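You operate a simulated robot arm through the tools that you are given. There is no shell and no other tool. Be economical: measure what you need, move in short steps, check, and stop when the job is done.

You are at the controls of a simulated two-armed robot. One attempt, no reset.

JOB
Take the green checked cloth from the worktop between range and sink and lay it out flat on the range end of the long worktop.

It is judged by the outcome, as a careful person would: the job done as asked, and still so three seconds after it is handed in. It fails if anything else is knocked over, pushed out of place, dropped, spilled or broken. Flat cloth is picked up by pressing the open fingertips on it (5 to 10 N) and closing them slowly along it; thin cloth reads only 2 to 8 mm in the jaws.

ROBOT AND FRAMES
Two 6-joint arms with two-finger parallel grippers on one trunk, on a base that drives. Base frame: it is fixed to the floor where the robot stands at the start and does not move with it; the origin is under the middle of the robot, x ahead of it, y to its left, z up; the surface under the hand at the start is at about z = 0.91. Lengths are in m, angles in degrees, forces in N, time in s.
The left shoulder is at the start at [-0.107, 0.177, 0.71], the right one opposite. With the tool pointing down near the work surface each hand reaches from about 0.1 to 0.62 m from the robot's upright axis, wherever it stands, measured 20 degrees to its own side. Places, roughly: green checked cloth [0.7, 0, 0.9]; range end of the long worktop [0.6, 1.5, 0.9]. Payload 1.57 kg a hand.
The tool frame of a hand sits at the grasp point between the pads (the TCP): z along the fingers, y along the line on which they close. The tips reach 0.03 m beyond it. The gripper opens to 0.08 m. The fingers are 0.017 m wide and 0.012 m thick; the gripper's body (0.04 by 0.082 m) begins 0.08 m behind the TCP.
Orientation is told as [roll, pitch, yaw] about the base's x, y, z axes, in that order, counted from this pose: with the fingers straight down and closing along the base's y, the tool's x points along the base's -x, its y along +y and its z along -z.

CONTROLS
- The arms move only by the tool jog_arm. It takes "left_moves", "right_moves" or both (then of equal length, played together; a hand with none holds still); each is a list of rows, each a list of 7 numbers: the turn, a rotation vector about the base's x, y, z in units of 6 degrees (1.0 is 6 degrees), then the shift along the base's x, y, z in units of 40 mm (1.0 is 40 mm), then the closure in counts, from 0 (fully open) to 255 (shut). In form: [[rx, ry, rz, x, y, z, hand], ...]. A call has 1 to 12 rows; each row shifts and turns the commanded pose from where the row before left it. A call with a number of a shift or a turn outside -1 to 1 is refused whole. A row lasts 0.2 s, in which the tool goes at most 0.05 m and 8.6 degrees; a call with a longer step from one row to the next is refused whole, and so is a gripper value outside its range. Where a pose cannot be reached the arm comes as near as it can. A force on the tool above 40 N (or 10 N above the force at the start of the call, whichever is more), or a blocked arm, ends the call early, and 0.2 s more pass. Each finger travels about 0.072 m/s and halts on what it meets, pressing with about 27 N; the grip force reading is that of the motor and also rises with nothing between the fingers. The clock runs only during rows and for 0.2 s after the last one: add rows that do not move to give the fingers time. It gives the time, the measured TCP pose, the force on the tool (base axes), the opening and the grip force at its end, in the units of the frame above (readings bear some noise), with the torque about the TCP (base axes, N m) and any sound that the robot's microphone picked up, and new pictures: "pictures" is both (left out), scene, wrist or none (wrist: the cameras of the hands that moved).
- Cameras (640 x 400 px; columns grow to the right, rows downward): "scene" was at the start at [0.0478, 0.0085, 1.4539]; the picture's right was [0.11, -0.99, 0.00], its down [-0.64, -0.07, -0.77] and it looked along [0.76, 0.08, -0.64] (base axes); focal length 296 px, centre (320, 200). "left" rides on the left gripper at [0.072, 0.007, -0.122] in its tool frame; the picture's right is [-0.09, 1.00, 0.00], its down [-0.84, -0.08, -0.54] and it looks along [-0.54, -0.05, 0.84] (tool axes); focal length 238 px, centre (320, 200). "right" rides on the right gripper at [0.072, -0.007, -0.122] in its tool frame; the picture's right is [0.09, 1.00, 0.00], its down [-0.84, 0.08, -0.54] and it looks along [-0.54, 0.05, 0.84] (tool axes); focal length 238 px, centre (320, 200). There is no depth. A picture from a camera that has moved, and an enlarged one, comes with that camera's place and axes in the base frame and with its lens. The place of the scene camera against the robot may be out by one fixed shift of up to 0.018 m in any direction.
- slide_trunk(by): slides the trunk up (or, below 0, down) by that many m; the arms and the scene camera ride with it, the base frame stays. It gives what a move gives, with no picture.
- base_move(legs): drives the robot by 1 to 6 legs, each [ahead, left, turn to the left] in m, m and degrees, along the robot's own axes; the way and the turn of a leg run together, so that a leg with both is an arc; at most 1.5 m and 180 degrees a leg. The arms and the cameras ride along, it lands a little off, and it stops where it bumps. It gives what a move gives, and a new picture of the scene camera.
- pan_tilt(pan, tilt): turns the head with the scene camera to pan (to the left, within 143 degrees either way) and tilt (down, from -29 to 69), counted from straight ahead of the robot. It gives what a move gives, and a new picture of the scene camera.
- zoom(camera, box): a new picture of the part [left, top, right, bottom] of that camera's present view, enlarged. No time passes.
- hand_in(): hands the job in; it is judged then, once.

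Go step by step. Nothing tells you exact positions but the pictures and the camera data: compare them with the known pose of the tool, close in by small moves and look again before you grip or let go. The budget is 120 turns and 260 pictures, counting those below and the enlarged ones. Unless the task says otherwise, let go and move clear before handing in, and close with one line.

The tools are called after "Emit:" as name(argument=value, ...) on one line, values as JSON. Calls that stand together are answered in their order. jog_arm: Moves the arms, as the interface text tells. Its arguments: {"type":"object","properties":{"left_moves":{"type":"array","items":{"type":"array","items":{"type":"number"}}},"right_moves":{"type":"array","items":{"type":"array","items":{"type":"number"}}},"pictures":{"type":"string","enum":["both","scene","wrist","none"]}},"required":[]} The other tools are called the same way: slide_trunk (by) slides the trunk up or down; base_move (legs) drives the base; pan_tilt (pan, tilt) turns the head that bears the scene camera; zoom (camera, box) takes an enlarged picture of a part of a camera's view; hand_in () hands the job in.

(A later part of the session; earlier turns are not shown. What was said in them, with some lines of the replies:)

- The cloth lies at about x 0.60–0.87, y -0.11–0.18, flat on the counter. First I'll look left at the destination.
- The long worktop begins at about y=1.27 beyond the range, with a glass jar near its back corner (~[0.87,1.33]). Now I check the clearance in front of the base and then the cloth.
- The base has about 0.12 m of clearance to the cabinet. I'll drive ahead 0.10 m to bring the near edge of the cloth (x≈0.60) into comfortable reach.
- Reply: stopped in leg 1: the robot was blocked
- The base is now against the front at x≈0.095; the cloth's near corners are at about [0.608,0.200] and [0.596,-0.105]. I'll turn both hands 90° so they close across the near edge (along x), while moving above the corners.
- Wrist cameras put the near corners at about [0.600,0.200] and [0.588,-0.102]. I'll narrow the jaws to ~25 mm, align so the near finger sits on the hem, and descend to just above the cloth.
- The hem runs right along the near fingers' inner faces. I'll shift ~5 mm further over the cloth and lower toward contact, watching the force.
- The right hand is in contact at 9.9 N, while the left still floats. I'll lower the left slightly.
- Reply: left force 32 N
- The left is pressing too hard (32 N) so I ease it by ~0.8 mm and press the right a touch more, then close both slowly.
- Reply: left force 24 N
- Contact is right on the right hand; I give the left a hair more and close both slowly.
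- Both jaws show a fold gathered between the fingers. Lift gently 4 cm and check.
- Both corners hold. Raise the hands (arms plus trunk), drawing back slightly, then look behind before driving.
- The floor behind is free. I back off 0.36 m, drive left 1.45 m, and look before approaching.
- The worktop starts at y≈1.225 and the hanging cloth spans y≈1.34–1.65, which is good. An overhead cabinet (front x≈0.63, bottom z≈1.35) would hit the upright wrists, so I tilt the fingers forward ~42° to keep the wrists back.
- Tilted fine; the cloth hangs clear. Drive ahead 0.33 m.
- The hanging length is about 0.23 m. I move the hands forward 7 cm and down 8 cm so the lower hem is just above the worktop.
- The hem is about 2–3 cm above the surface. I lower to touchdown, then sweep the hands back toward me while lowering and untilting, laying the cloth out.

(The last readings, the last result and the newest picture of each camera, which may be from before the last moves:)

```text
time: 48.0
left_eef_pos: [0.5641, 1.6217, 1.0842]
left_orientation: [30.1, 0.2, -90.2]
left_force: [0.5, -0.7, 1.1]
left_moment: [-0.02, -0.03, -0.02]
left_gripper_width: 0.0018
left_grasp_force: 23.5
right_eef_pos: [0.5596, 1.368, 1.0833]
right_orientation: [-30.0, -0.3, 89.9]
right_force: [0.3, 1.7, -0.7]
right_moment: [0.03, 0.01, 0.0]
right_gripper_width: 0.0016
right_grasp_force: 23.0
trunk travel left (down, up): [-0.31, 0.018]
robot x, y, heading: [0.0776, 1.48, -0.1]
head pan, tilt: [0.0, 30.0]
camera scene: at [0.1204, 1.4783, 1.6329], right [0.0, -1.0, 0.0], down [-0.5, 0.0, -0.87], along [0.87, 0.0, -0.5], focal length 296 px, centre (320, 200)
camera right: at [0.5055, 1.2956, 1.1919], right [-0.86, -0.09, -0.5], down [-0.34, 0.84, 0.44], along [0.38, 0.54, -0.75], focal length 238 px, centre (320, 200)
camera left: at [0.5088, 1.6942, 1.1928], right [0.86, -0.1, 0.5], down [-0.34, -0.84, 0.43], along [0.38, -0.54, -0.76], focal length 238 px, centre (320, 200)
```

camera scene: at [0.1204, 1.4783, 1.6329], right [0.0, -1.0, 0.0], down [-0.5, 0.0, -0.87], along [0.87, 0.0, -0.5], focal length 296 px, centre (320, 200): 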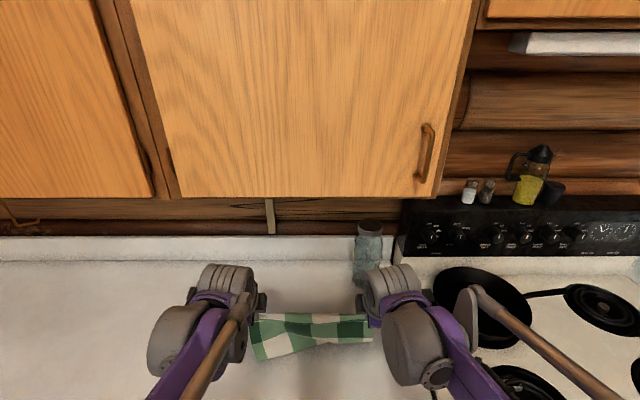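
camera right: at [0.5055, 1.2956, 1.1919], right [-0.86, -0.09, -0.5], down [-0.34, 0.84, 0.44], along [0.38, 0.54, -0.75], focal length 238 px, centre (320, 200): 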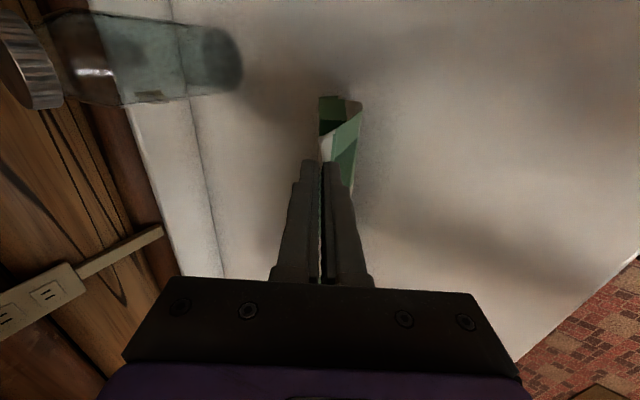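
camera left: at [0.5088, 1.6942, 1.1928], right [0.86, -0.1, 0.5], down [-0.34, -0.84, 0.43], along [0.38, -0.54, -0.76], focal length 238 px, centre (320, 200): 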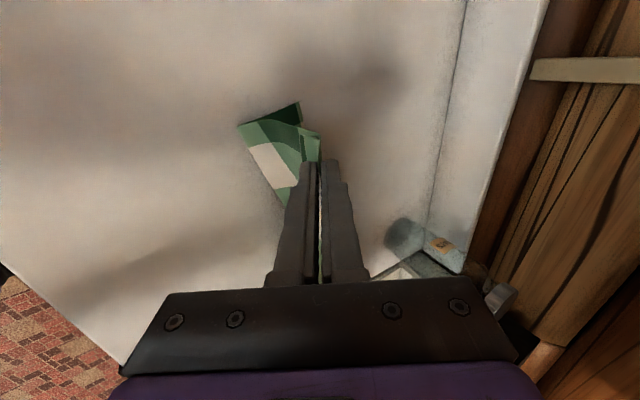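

The hem has touched and is bending forward (away) as wanted, with the slack bulging toward me. I pull back faster than I lower to take up the slack.

Emit:
jog_arm(left_moves=[[0, 0.4, 0, -0.4, 0, -0.1, 255], [0, 0.4, 0, -0.4, 0, -0.1, 255], [0, 0.4, 0, -0.4, 0, -0.15, 255], [0, 0.4, 0, -0.4, 0, -0.15, 255], [0, 0.4, 0, -0.4, 0, -0.15, 255], [0, 0.4, 0, -0.4, 0, -0.15, 255], [0, 0, 0, 0, 0, 0, 255]], right_moves=[[0, 0.4, 0, -0.4, 0, -0.1, 255], [0, 0.4, 0, -0.4, 0, -0.1, 255], [0, 0.4, 0, -0.4, 0, -0.15, 255], [0, 0.4, 0, -0.4, 0, -0.15, 255], [0, 0.4, 0, -0.4, 0, -0.15, 255], [0, 0.4, 0, -0.4, 0, -0.15, 255], [0, 0, 0, 0, 0, 0, 255]], pictures="wrist")

Emit:
pan_tilt(pan=0, tilt=60)

```text
time: 49.6
left_eef_pos: [0.4684, 1.6223, 1.0519]
left_orientation: [15.6, 0.1, -90.3]
left_force: [0.3, -0.2, -0.3]
left_moment: [-0.01, -0.03, -0.02]
left_gripper_width: 0.0016
left_grasp_force: 23.9
right_eef_pos: [0.4655, 1.3693, 1.0508]
right_orientation: [-15.5, -0.3, 89.8]
right_force: [1.3, -0.1, -0.7]
right_moment: [0.0, 0.01, -0.02]
right_gripper_width: 0.0019
right_grasp_force: 23.1
trunk travel left (down, up): [-0.31, 0.018]
robot x, y, heading: [0.078, 1.4818, -0.3]
head pan, tilt: [0.0, 30.0]
camera right: at [0.4391, 1.2967, 1.1696], right [-0.96, -0.09, -0.27], down [-0.22, 0.84, 0.51], along [0.18, 0.54, -0.82], focal length 238 px, centre (320, 200)
camera left: at [0.4416, 1.6946, 1.1711], right [0.96, -0.1, 0.27], down [-0.22, -0.84, 0.5], along [0.18, -0.54, -0.83], focal length 238 px, centre (320, 200)
```

right: 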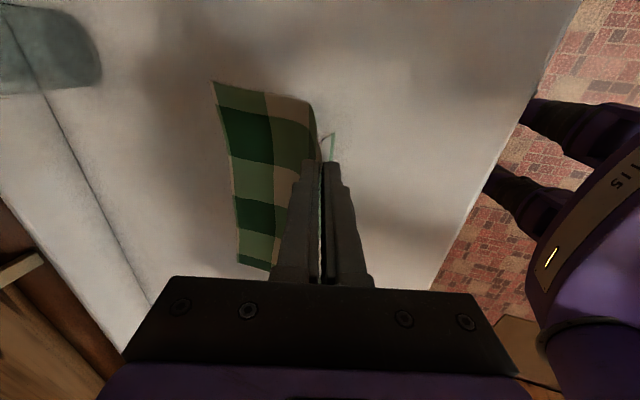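
left: 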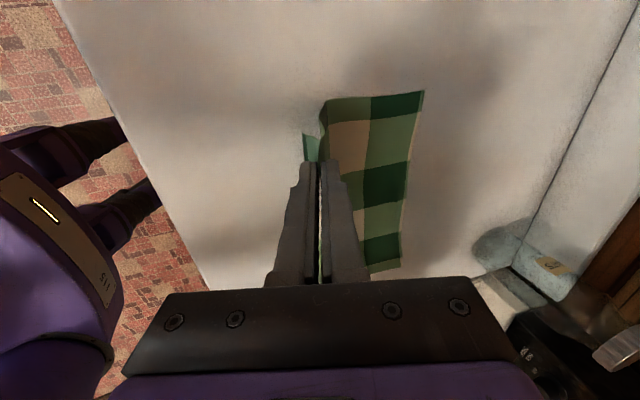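

```text
time: 50.6
left_eef_pos: [0.4676, 1.623, 1.0522]
left_orientation: [15.7, 0.4, -90.2]
left_force: [0.2, -0.9, -0.1]
left_moment: [0.01, -0.03, 0.0]
left_gripper_width: 0.0022
left_grasp_force: 23.8
right_eef_pos: [0.4648, 1.3693, 1.0503]
right_orientation: [-15.5, -0.2, 89.8]
right_force: [0.2, 1.0, -0.3]
right_moment: [0.0, 0.01, 0.01]
right_gripper_width: 0.0015
right_grasp_force: 23.9
trunk travel left (down, up): [-0.31, 0.018]
robot x, y, heading: [0.0762, 1.4806, -0.3]
head pan, tilt: [0.0, 60.0]
camera scene: at [0.0965, 1.4784, 1.5908], right [0.0, -1.0, 0.0], down [-0.87, 0.0, -0.5], along [0.5, 0.0, -0.87], focal length 296 px, centre (320, 200)
```

scene: 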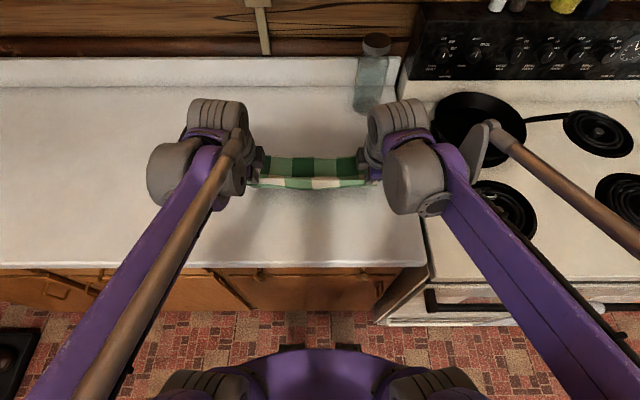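

It's laying out well: the far hem is on the counter at x≈0.63. Continue back and down to just above the surface, with hands becoming vertical.

Emit:
jog_arm(left_moves=[[0, 0.325, 0, -0.3, 0, -0.3, 255], [0, 0.325, 0, -0.3, 0, -0.3, 255], [0, 0.325, 0, -0.25, 0, -0.3, 255], [0, 0.325, 0, -0.2, 0, -0.3, 255], [0, 0.325, 0, -0.2, 0, -0.3, 255], [0, 0.325, 0, -0.15, 0, -0.3, 255], [0, 0.325, 0, -0.1, 0, -0.3, 255], [0, 0.325, 0, -0.1, 0, -0.3, 255], [0, 0, 0, 0, 0, 0, 255]], right_moves=[[0, 0.325, 0, -0.3, 0, -0.3, 255], [0, 0.325, 0, -0.3, 0, -0.3, 255], [0, 0.325, 0, -0.25, 0, -0.3, 255], [0, 0.325, 0, -0.2, 0, -0.3, 255], [0, 0.325, 0, -0.2, 0, -0.3, 255], [0, 0.325, 0, -0.15, 0, -0.3, 255], [0, 0.325, 0, -0.1, 0, -0.3, 255], [0, 0.325, 0, -0.1, 0, -0.3, 255], [0, 0, 0, 0, 0, 0, 255]], pictures="both")

```text
time: 52.6
left_eef_pos: [0.4051, 1.6224, 0.9552]
left_orientation: [0.0, 0.2, -90.2]
left_force: [-0.2, -1.1, -0.7]
left_moment: [0.01, -0.02, 0.01]
left_gripper_width: 0.0016
left_grasp_force: 23.2
right_eef_pos: [0.3996, 1.3699, 0.9558]
right_orientation: [0.0, -0.2, 89.7]
right_force: [-1.5, 0.5, -0.1]
right_moment: [0.02, 0.01, 0.0]
right_gripper_width: 0.0019
right_grasp_force: 23.6
trunk travel left (down, up): [-0.31, 0.018]
robot x, y, heading: [0.0805, 1.4809, -0.1]
head pan, tilt: [0.0, 60.0]
camera scene: at [0.0961, 1.4784, 1.5908], right [0.0, -1.0, 0.0], down [-0.87, 0.0, -0.5], along [0.5, 0.0, -0.87], focal length 296 px, centre (320, 200)
camera right: at [0.4067, 1.2963, 1.0777], right [-1.0, -0.09, 0.0], down [-0.07, 0.84, 0.55], along [-0.05, 0.54, -0.84], focal length 238 px, centre (320, 200)
camera left: at [0.4111, 1.694, 1.0774], right [1.0, -0.1, 0.0], down [-0.08, -0.84, 0.54], along [-0.05, -0.54, -0.84], focal length 238 px, centre (320, 200)
```

scene: 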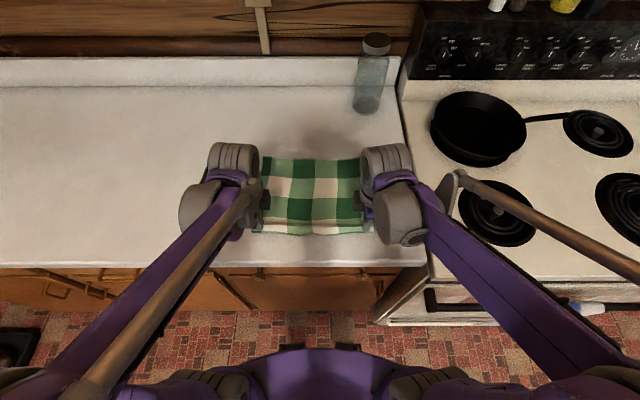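
right: 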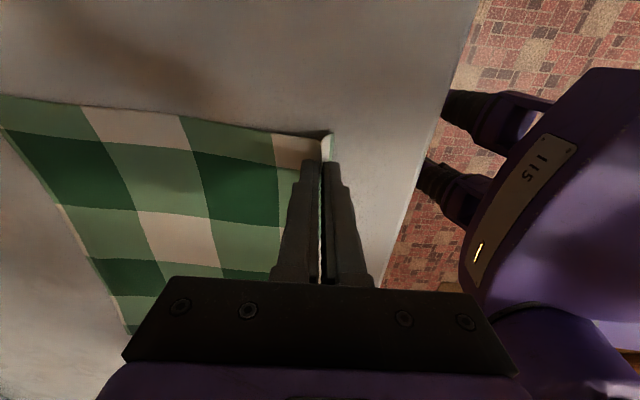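
left: 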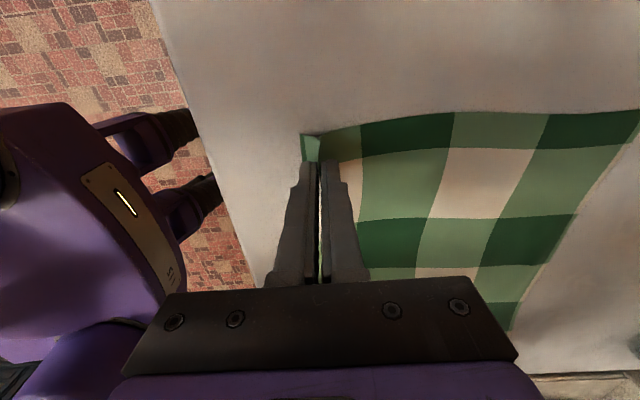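

Nearly down and flat. I lower the last 13 mm with a small pull back.

Emit:
jog_arm(left_moves=[[0, 0, 0, -0.05, 0, -0.15, 255], [0, 0, 0, -0.05, 0, -0.15, 255], [0, 0, 0, 0, 0, 0, 255]], right_moves=[[0, 0, 0, -0.05, 0, -0.15, 255], [0, 0, 0, -0.05, 0, -0.15, 255], [0, 0, 0, 0, 0, 0, 255]], pictures="none")

```text
time: 53.4
left_eef_pos: [0.4006, 1.6225, 0.9451]
left_orientation: [0.0, 0.2, -90.3]
left_force: [-0.2, -0.4, 0.0]
left_moment: [-0.01, -0.02, 0.01]
left_gripper_width: 0.0017
left_grasp_force: 24.1
right_eef_pos: [0.3955, 1.3699, 0.9447]
right_orientation: [0.0, -0.2, 89.6]
right_force: [0.1, 0.7, -0.2]
right_moment: [0.0, -0.02, -0.01]
right_gripper_width: 0.0019
right_grasp_force: 23.8
trunk travel left (down, up): [-0.31, 0.018]
robot x, y, heading: [0.0776, 1.4793, -0.1]
head pan, tilt: [0.0, 60.0]
```

Emit:
jog_arm(left_moves=[[0, 0, 0, 0, 0, -0.06, 255], [0, 0, 0, -0.06, 0, 0, 239], [0, 0, 0, -0.06, 0, 0, 223], [0, 0, 0, -0.06, 0, 0, 207], [0, 0, 0, -0.06, 0, 0, 191], [0, 0, 0, -0.06, 0, 0, 175], [0, 0, 0, 0, 0, 0, 175]], right_moves=[[0, 0, 0, 0, 0, -0.06, 255], [0, 0, 0, -0.06, 0, 0, 239], [0, 0, 0, -0.06, 0, 0, 223], [0, 0, 0, -0.06, 0, 0, 207], [0, 0, 0, -0.06, 0, 0, 191], [0, 0, 0, -0.06, 0, 0, 175], [0, 0, 0, 0, 0, 0, 175]], pictures="both")

```text
time: 55.0
left_eef_pos: [0.3903, 1.6226, 0.9413]
left_orientation: [-0.1, 0.2, -90.2]
left_force: [0.0, 0.1, -0.5]
left_moment: [0.0, 0.01, -0.02]
left_gripper_width: 0.025
left_grasp_force: 0.1
right_eef_pos: [0.3836, 1.3698, 0.9406]
right_orientation: [0.1, -0.2, 89.7]
right_force: [1.8, -0.1, 4.3]
right_moment: [-0.02, 0.01, -0.01]
right_gripper_width: 0.0248
right_grasp_force: 0.1
trunk travel left (down, up): [-0.31, 0.018]
robot x, y, heading: [0.0738, 1.4776, -0.4]
head pan, tilt: [0.0, 60.0]
camera scene: at [0.0964, 1.4784, 1.5908], right [0.0, -1.0, 0.0], down [-0.87, 0.0, -0.5], along [0.5, 0.0, -0.87], focal length 296 px, centre (320, 200)
camera right: at [0.3912, 1.2966, 1.0627], right [-1.0, -0.09, 0.0], down [-0.07, 0.84, 0.54], along [-0.05, 0.54, -0.84], focal length 238 px, centre (320, 200)
camera left: at [0.3956, 1.6938, 1.0635], right [1.0, -0.1, 0.0], down [-0.08, -0.84, 0.54], along [-0.05, -0.54, -0.84], focal length 238 px, centre (320, 200)
```

scene: 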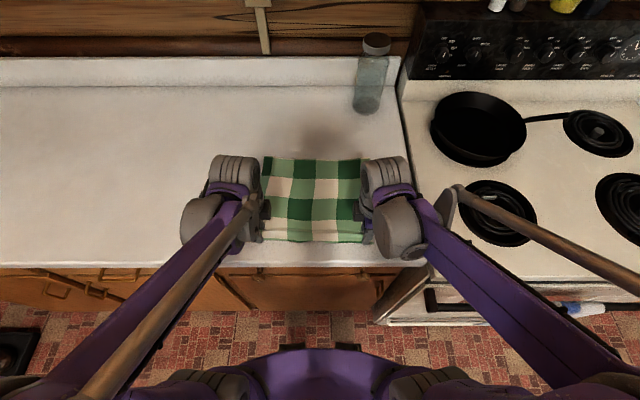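
right: 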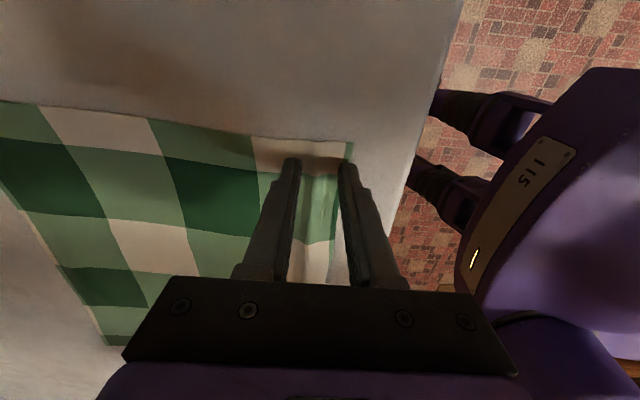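
left: 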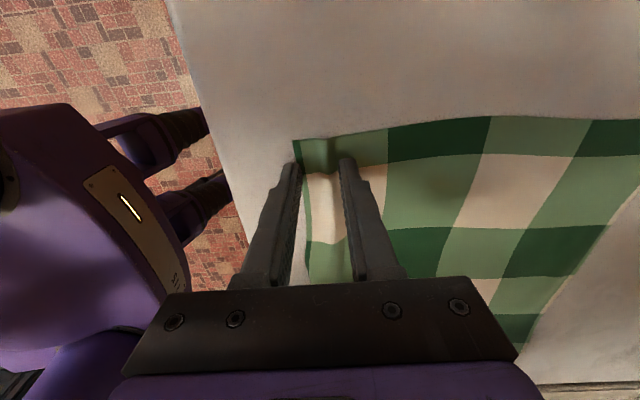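

Released and the fold has opened. Lift straight up slowly and inspect.

Emit:
jog_arm(left_moves=[[0, 0, 0, 0, 0, 0.2, 175], [0, 0, 0, 0, 0, 0.4, 175], [0, 0, 0, 0, 0, 0.6, 175], [0, 0, 0, 0, 0, 0.7, 175], [0, 0, 0, 0, 0, 0.7, 175], [0, 0, 0, 0, 0, 0.7, 175]], right_moves=[[0, 0, 0, 0, 0, 0.2, 175], [0, 0, 0, 0, 0, 0.4, 175], [0, 0, 0, 0, 0, 0.6, 175], [0, 0, 0, 0, 0, 0.7, 175], [0, 0, 0, 0, 0, 0.7, 175], [0, 0, 0, 0, 0, 0.7, 175]])

Emit:
zoom(camera="scene", box=[220, 130, 412, 250])

```text
time: 56.4
left_eef_pos: [0.3883, 1.6224, 1.0747]
left_orientation: [0.1, 0.2, -90.3]
left_force: [-0.2, 0.9, 0.2]
left_moment: [0.0, -0.01, 0.01]
left_gripper_width: 0.0252
left_grasp_force: 0.1
right_eef_pos: [0.3847, 1.3705, 1.0739]
right_orientation: [0.0, -0.2, 89.7]
right_force: [0.2, 0.2, 0.6]
right_moment: [0.01, 0.03, -0.02]
right_gripper_width: 0.0251
right_grasp_force: 0.1
trunk travel left (down, up): [-0.31, 0.018]
robot x, y, heading: [0.0779, 1.4811, -0.0]
head pan, tilt: [0.0, 60.0]
camera scene: at [0.0961, 1.4783, 1.5908], right [0.0, -1.0, 0.0], down [-0.87, 0.0, -0.5], along [0.5, 0.0, -0.87], focal length 296 px, centre (320, 200)
camera right: at [0.3901, 1.297, 1.1951], right [-1.0, -0.09, 0.0], down [-0.07, 0.84, 0.55], along [-0.05, 0.54, -0.84], focal length 238 px, centre (320, 200)
camera left: at [0.3949, 1.6931, 1.1973], right [1.0, -0.1, 0.0], down [-0.08, -0.84, 0.54], along [-0.05, -0.54, -0.84], focal length 238 px, centre (320, 200)
```

scene: 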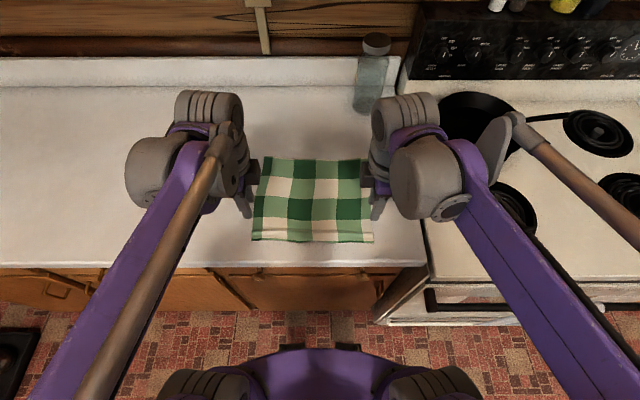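
right: 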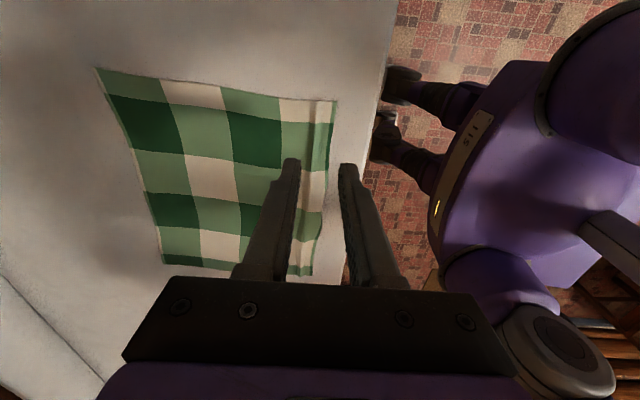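
left: 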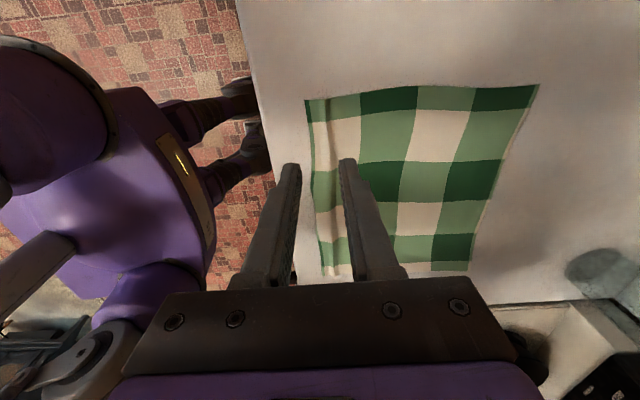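

```text
3.33 times, centred on (316, 190) of scene
camera zoom: at [0.0961, 1.4783, 1.5908], right [0.0, -1.0, 0.0], down [-0.87, 0.0, -0.5], along [0.5, 0.0, -0.87], focal length 987 px, centre (333, 233)
```

zoom: 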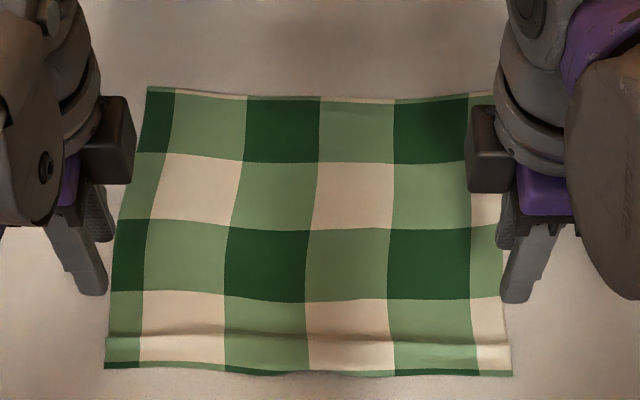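

A low ridge remains along the near hem (x≈0.395; hem at 0.37). I'll close the jaws, press lightly on the hem strip, and draw it a few millimetres toward me to flatten it.

Emit:
jog_arm(left_moves=[[0, 0, 0, -0.3, 0, -0.7, 255], [0, 0, 0, 0, 0, -0.7, 255], [0, 0, 0, 0, 0, -0.7, 255], [0, 0, 0, 0, 0, -0.5, 255], [0, 0, 0, 0, 0, -0.4, 255], [0, 0, 0, 0, 0, -0.25, 255], [0, 0, 0, 0, 0, 0, 255]], right_moves=[[0, 0, 0, -0.22, 0, -0.7, 255], [0, 0, 0, 0, 0, -0.7, 255], [0, 0, 0, 0, 0, -0.7, 255], [0, 0, 0, 0, 0, -0.5, 255], [0, 0, 0, 0, 0, -0.4, 255], [0, 0, 0, 0, 0, -0.25, 255], [0, 0, 0, 0, 0, 0, 255]], pictures="wrist")

```text
time: 58.0
left_eef_pos: [0.3767, 1.6217, 0.9435]
left_orientation: [0.0, 0.2, -90.2]
left_force: [0.4, 0.2, 0.4]
left_moment: [0.02, 0.03, 0.01]
left_gripper_width: 0.0001
left_grasp_force: 22.1
right_eef_pos: [0.3748, 1.3671, 0.943]
right_orientation: [0.1, -0.1, 89.8]
right_force: [-0.7, 0.4, -0.4]
right_moment: [0.01, 0.0, -0.03]
right_gripper_width: 0.0
right_grasp_force: 21.6
trunk travel left (down, up): [-0.31, 0.018]
robot x, y, heading: [0.075, 1.4783, -0.3]
head pan, tilt: [0.0, 60.0]
camera right: at [0.3811, 1.2963, 1.0642], right [-1.0, -0.09, 0.0], down [-0.07, 0.84, 0.55], along [-0.05, 0.54, -0.84], focal length 238 px, centre (320, 200)
camera left: at [0.3831, 1.6923, 1.0658], right [1.0, -0.1, 0.0], down [-0.08, -0.84, 0.54], along [-0.05, -0.54, -0.84], focal length 238 px, centre (320, 200)
```

right: 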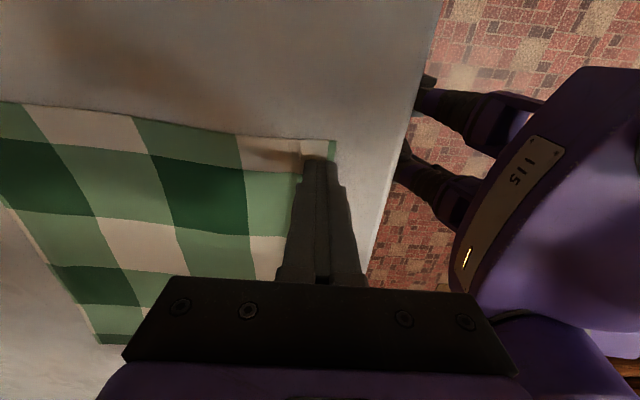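
left: 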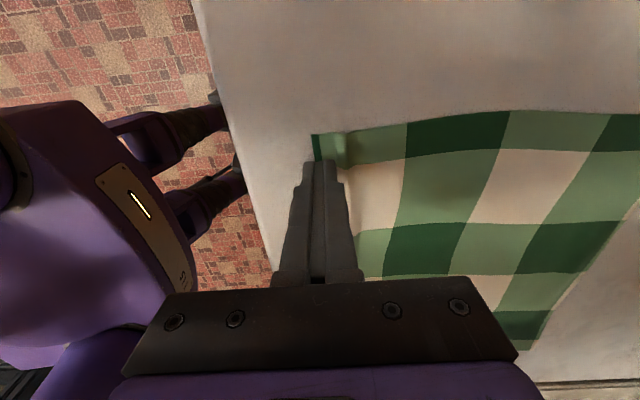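

Emit:
jog_arm(left_moves=[[0, 0, 0, 0, 0, -0.065, 255], [0, 0, 0, 0, 0, 0, 255]], right_moves=[[0, 0, 0, 0, 0, -0.06, 255], [0, 0, 0, 0, 0, 0, 255]], pictures="none")

```text
time: 58.6
left_eef_pos: [0.3759, 1.6201, 0.9421]
left_orientation: [0.1, 0.2, -90.4]
left_force: [-0.2, 0.1, 0.0]
left_moment: [0.0, 0.01, 0.01]
left_gripper_width: 0.0
left_grasp_force: 21.1
right_eef_pos: [0.3738, 1.3695, 0.9408]
right_orientation: [0.0, -0.3, 89.7]
right_force: [-0.1, -0.8, 13.9]
right_moment: [-0.06, 0.02, -0.03]
right_gripper_width: 0.0
right_grasp_force: 22.2
trunk travel left (down, up): [-0.31, 0.018]
robot x, y, heading: [0.0783, 1.4797, -0.2]
head pan, tilt: [0.0, 60.0]
```

Emit:
jog_arm(left_moves=[[0, 0, 0, 0, 0, -0.025, 255], [0, 0, 0, 0, 0, 0, 255]], right_moves=[[0, 0, 0, 0, 0, 0.008, 255], [0, 0, 0, 0, 0, 0, 255]], pictures="none")

```text
time: 59.2
left_eef_pos: [0.3771, 1.6204, 0.9394]
left_orientation: [0.1, 0.2, -90.2]
left_force: [-1.5, 1.4, 23.3]
left_moment: [0.02, -0.05, -0.02]
left_gripper_width: 0.0001
left_grasp_force: 21.8
right_eef_pos: [0.3742, 1.3692, 0.9411]
right_orientation: [0.0, -0.2, 89.7]
right_force: [-0.5, -0.8, 0.7]
right_moment: [0.0, 0.02, 0.03]
right_gripper_width: 0.0
right_grasp_force: 21.2
trunk travel left (down, up): [-0.31, 0.018]
robot x, y, heading: [0.0755, 1.4805, -0.0]
head pan, tilt: [0.0, 60.0]
```

Both are lightly in contact; a tiny height correction and then the draw.

Emit:
jog_arm(left_moves=[[0, 0, 0, 0, 0, 0.012, 255], [0, 0, 0, -0.06, 0, 0, 255], [0, 0, 0, -0.06, 0, 0, 255], [0, 0, 0, -0.06, 0, 0, 255], [0, 0, 0, -0.06, 0, 0, 255], [0, 0, 0, 0, 0, 0, 255]], right_moves=[[0, 0, 0, 0, 0, -0.007, 255], [0, 0, 0, -0.06, 0, 0, 255], [0, 0, 0, -0.06, 0, 0, 255], [0, 0, 0, -0.06, 0, 0, 255], [0, 0, 0, -0.06, 0, 0, 255], [0, 0, 0, 0, 0, 0, 255]], pictures="wrist")

Emit:
zoom(camera="scene", box=[220, 140, 412, 260])

```text
time: 60.6
left_eef_pos: [0.3667, 1.6218, 0.9413]
left_orientation: [0.1, 0.2, -90.4]
left_force: [4.1, 0.7, 24.0]
left_moment: [-0.04, -0.2, 0.0]
left_gripper_width: 0.0001
left_grasp_force: 21.3
right_eef_pos: [0.3665, 1.3674, 0.9415]
right_orientation: [0.1, -0.2, 89.7]
right_force: [0.0, 0.5, -0.2]
right_moment: [0.02, -0.04, -0.01]
right_gripper_width: 0.0002
right_grasp_force: 21.6
trunk travel left (down, up): [-0.31, 0.018]
robot x, y, heading: [0.0771, 1.482, -0.1]
head pan, tilt: [0.0, 60.0]
camera right: at [0.3721, 1.2954, 1.0629], right [-1.0, -0.09, 0.0], down [-0.07, 0.83, 0.55], along [-0.05, 0.54, -0.84], focal length 238 px, centre (320, 200)
camera left: at [0.3728, 1.693, 1.0629], right [1.0, -0.1, 0.0], down [-0.08, -0.84, 0.54], along [-0.05, -0.54, -0.84], focal length 238 px, centre (320, 200)
```

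right: 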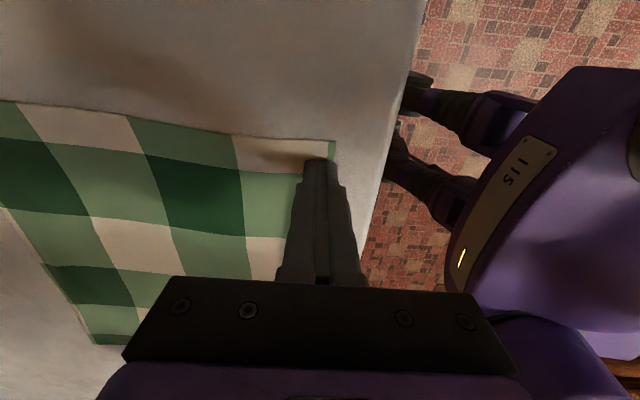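
left: 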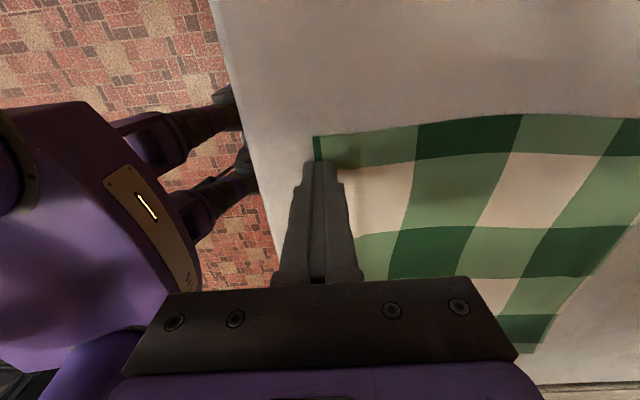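

```text
3.33 times, centred on (316, 200) of scene
camera zoom: at [0.096, 1.4778, 1.5909], right [0.0, -1.0, 0.0], down [-0.87, 0.0, -0.5], along [0.5, 0.0, -0.87], focal length 987 px, centre (333, 200)
```

zoom: 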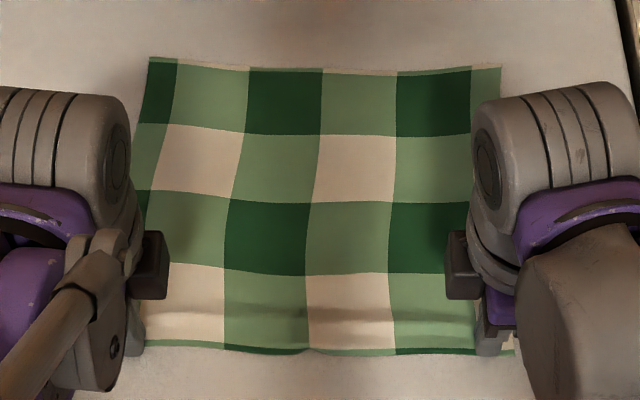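

The ridge has nearly gone. Lift straight up and back the base away.

Emit:
jog_arm(left_moves=[[0, 0, 0, 0, 0, 0.2, 255], [0, 0, 0, 0, 0, 0.5, 255], [0, 0, 0, 0, 0, 0.8, 255], [0, 0, 0, 0, 0, 0.9, 255], [0, 0, 0, 0, 0, 0.9, 255], [0, 0, 0, 0, 0, 0.9, 255]], right_moves=[[0, 0, 0, 0, 0, 0.2, 255], [0, 0, 0, 0, 0, 0.5, 255], [0, 0, 0, 0, 0, 0.8, 255], [0, 0, 0, 0, 0, 0.9, 255], [0, 0, 0, 0, 0, 0.9, 255], [0, 0, 0, 0, 0, 0.9, 255]], pictures="none")

Emit:
base_move(legs=[[-0.25, 0, 0]])

Emit:
pan_tilt(pan=0, tilt=42)

```text
time: 62.0
left_eef_pos: [0.3674, 1.6214, 1.1102]
left_orientation: [0.0, 0.2, -90.3]
left_force: [0.0, 0.6, 0.0]
left_moment: [-0.02, 0.01, 0.01]
left_gripper_width: 0.0001
left_grasp_force: 21.3
right_eef_pos: [0.3639, 1.3703, 1.1106]
right_orientation: [0.0, -0.2, 89.7]
right_force: [-0.2, -0.2, -0.1]
right_moment: [0.0, -0.04, -0.02]
right_gripper_width: 0.0002
right_grasp_force: 21.4
trunk travel left (down, up): [-0.31, 0.018]
robot x, y, heading: [0.0792, 1.4823, -0.1]
head pan, tilt: [0.0, 60.0]
```

```text
time: 63.8
left_eef_pos: [0.1152, 1.6235, 1.1102]
left_orientation: [0.0, 0.2, -90.2]
left_force: [-0.5, -0.2, 0.3]
left_moment: [0.02, 0.02, 0.01]
left_gripper_width: 0.0
left_grasp_force: 21.4
right_eef_pos: [0.1133, 1.3724, 1.1097]
right_orientation: [-0.1, -0.1, 89.9]
right_force: [-1.0, 0.1, 0.3]
right_moment: [0.01, -0.02, -0.01]
right_gripper_width: 0.0
right_grasp_force: 21.5
trunk travel left (down, up): [-0.31, 0.018]
robot x, y, heading: [-0.1785, 1.4799, -0.3]
head pan, tilt: [0.0, 60.0]
camera scene: at [-0.1557, 1.4792, 1.5909], right [0.0, -1.0, 0.0], down [-0.87, 0.0, -0.5], along [0.5, 0.0, -0.87], focal length 296 px, centre (320, 200)
```

scene: 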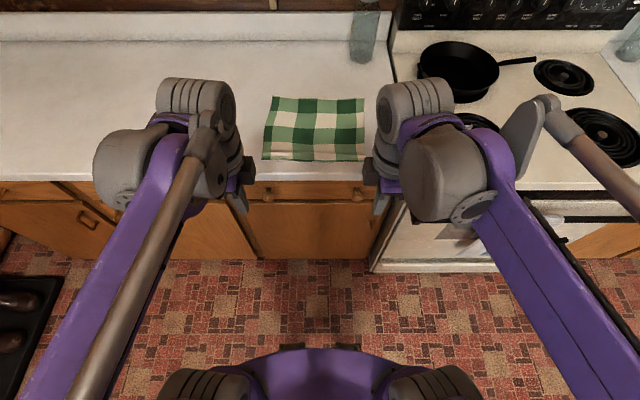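

```text
time: 64.7
left_eef_pos: [0.1154, 1.6245, 1.1096]
left_orientation: [0.0, 0.3, -90.2]
left_force: [1.0, -0.1, -0.4]
left_moment: [0.0, -0.01, 0.0]
left_gripper_width: 0.0
left_grasp_force: 21.1
right_eef_pos: [0.1124, 1.3713, 1.1107]
right_orientation: [0.0, -0.2, 89.7]
right_force: [0.5, 1.2, 0.2]
right_moment: [0.02, -0.02, -0.01]
right_gripper_width: 0.0
right_grasp_force: 21.2
trunk travel left (down, up): [-0.31, 0.018]
robot x, y, heading: [-0.1766, 1.4823, -0.2]
head pan, tilt: [0.0, 42.0]
camera scene: at [-0.1392, 1.4792, 1.6145], right [0.0, -1.0, 0.0], down [-0.67, 0.0, -0.74], along [0.74, 0.0, -0.67], focal length 296 px, centre (320, 200)
```

scene: 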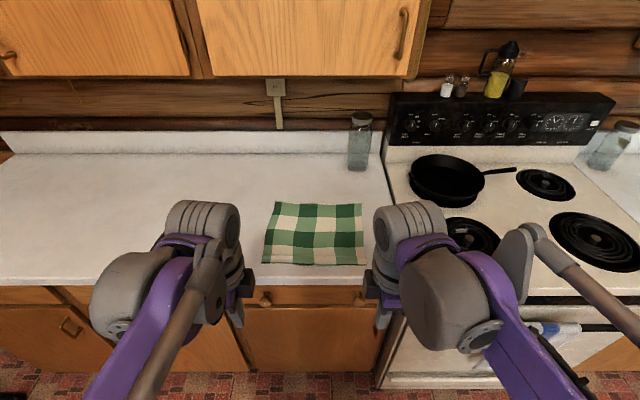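

The cloth lies flat at the range end of the long worktop, nothing overhangs, and the jar, skillet and cabinets are undisturbed. Handing in.

Emit:
hand_in()

```text
The job is handed in.
```

I laid the green checked cloth flat on the range end of the long worktop, about 0.12 m from the range. One very faint crease remains along its near edge. Both hands are clear, and nothing else was disturbed.
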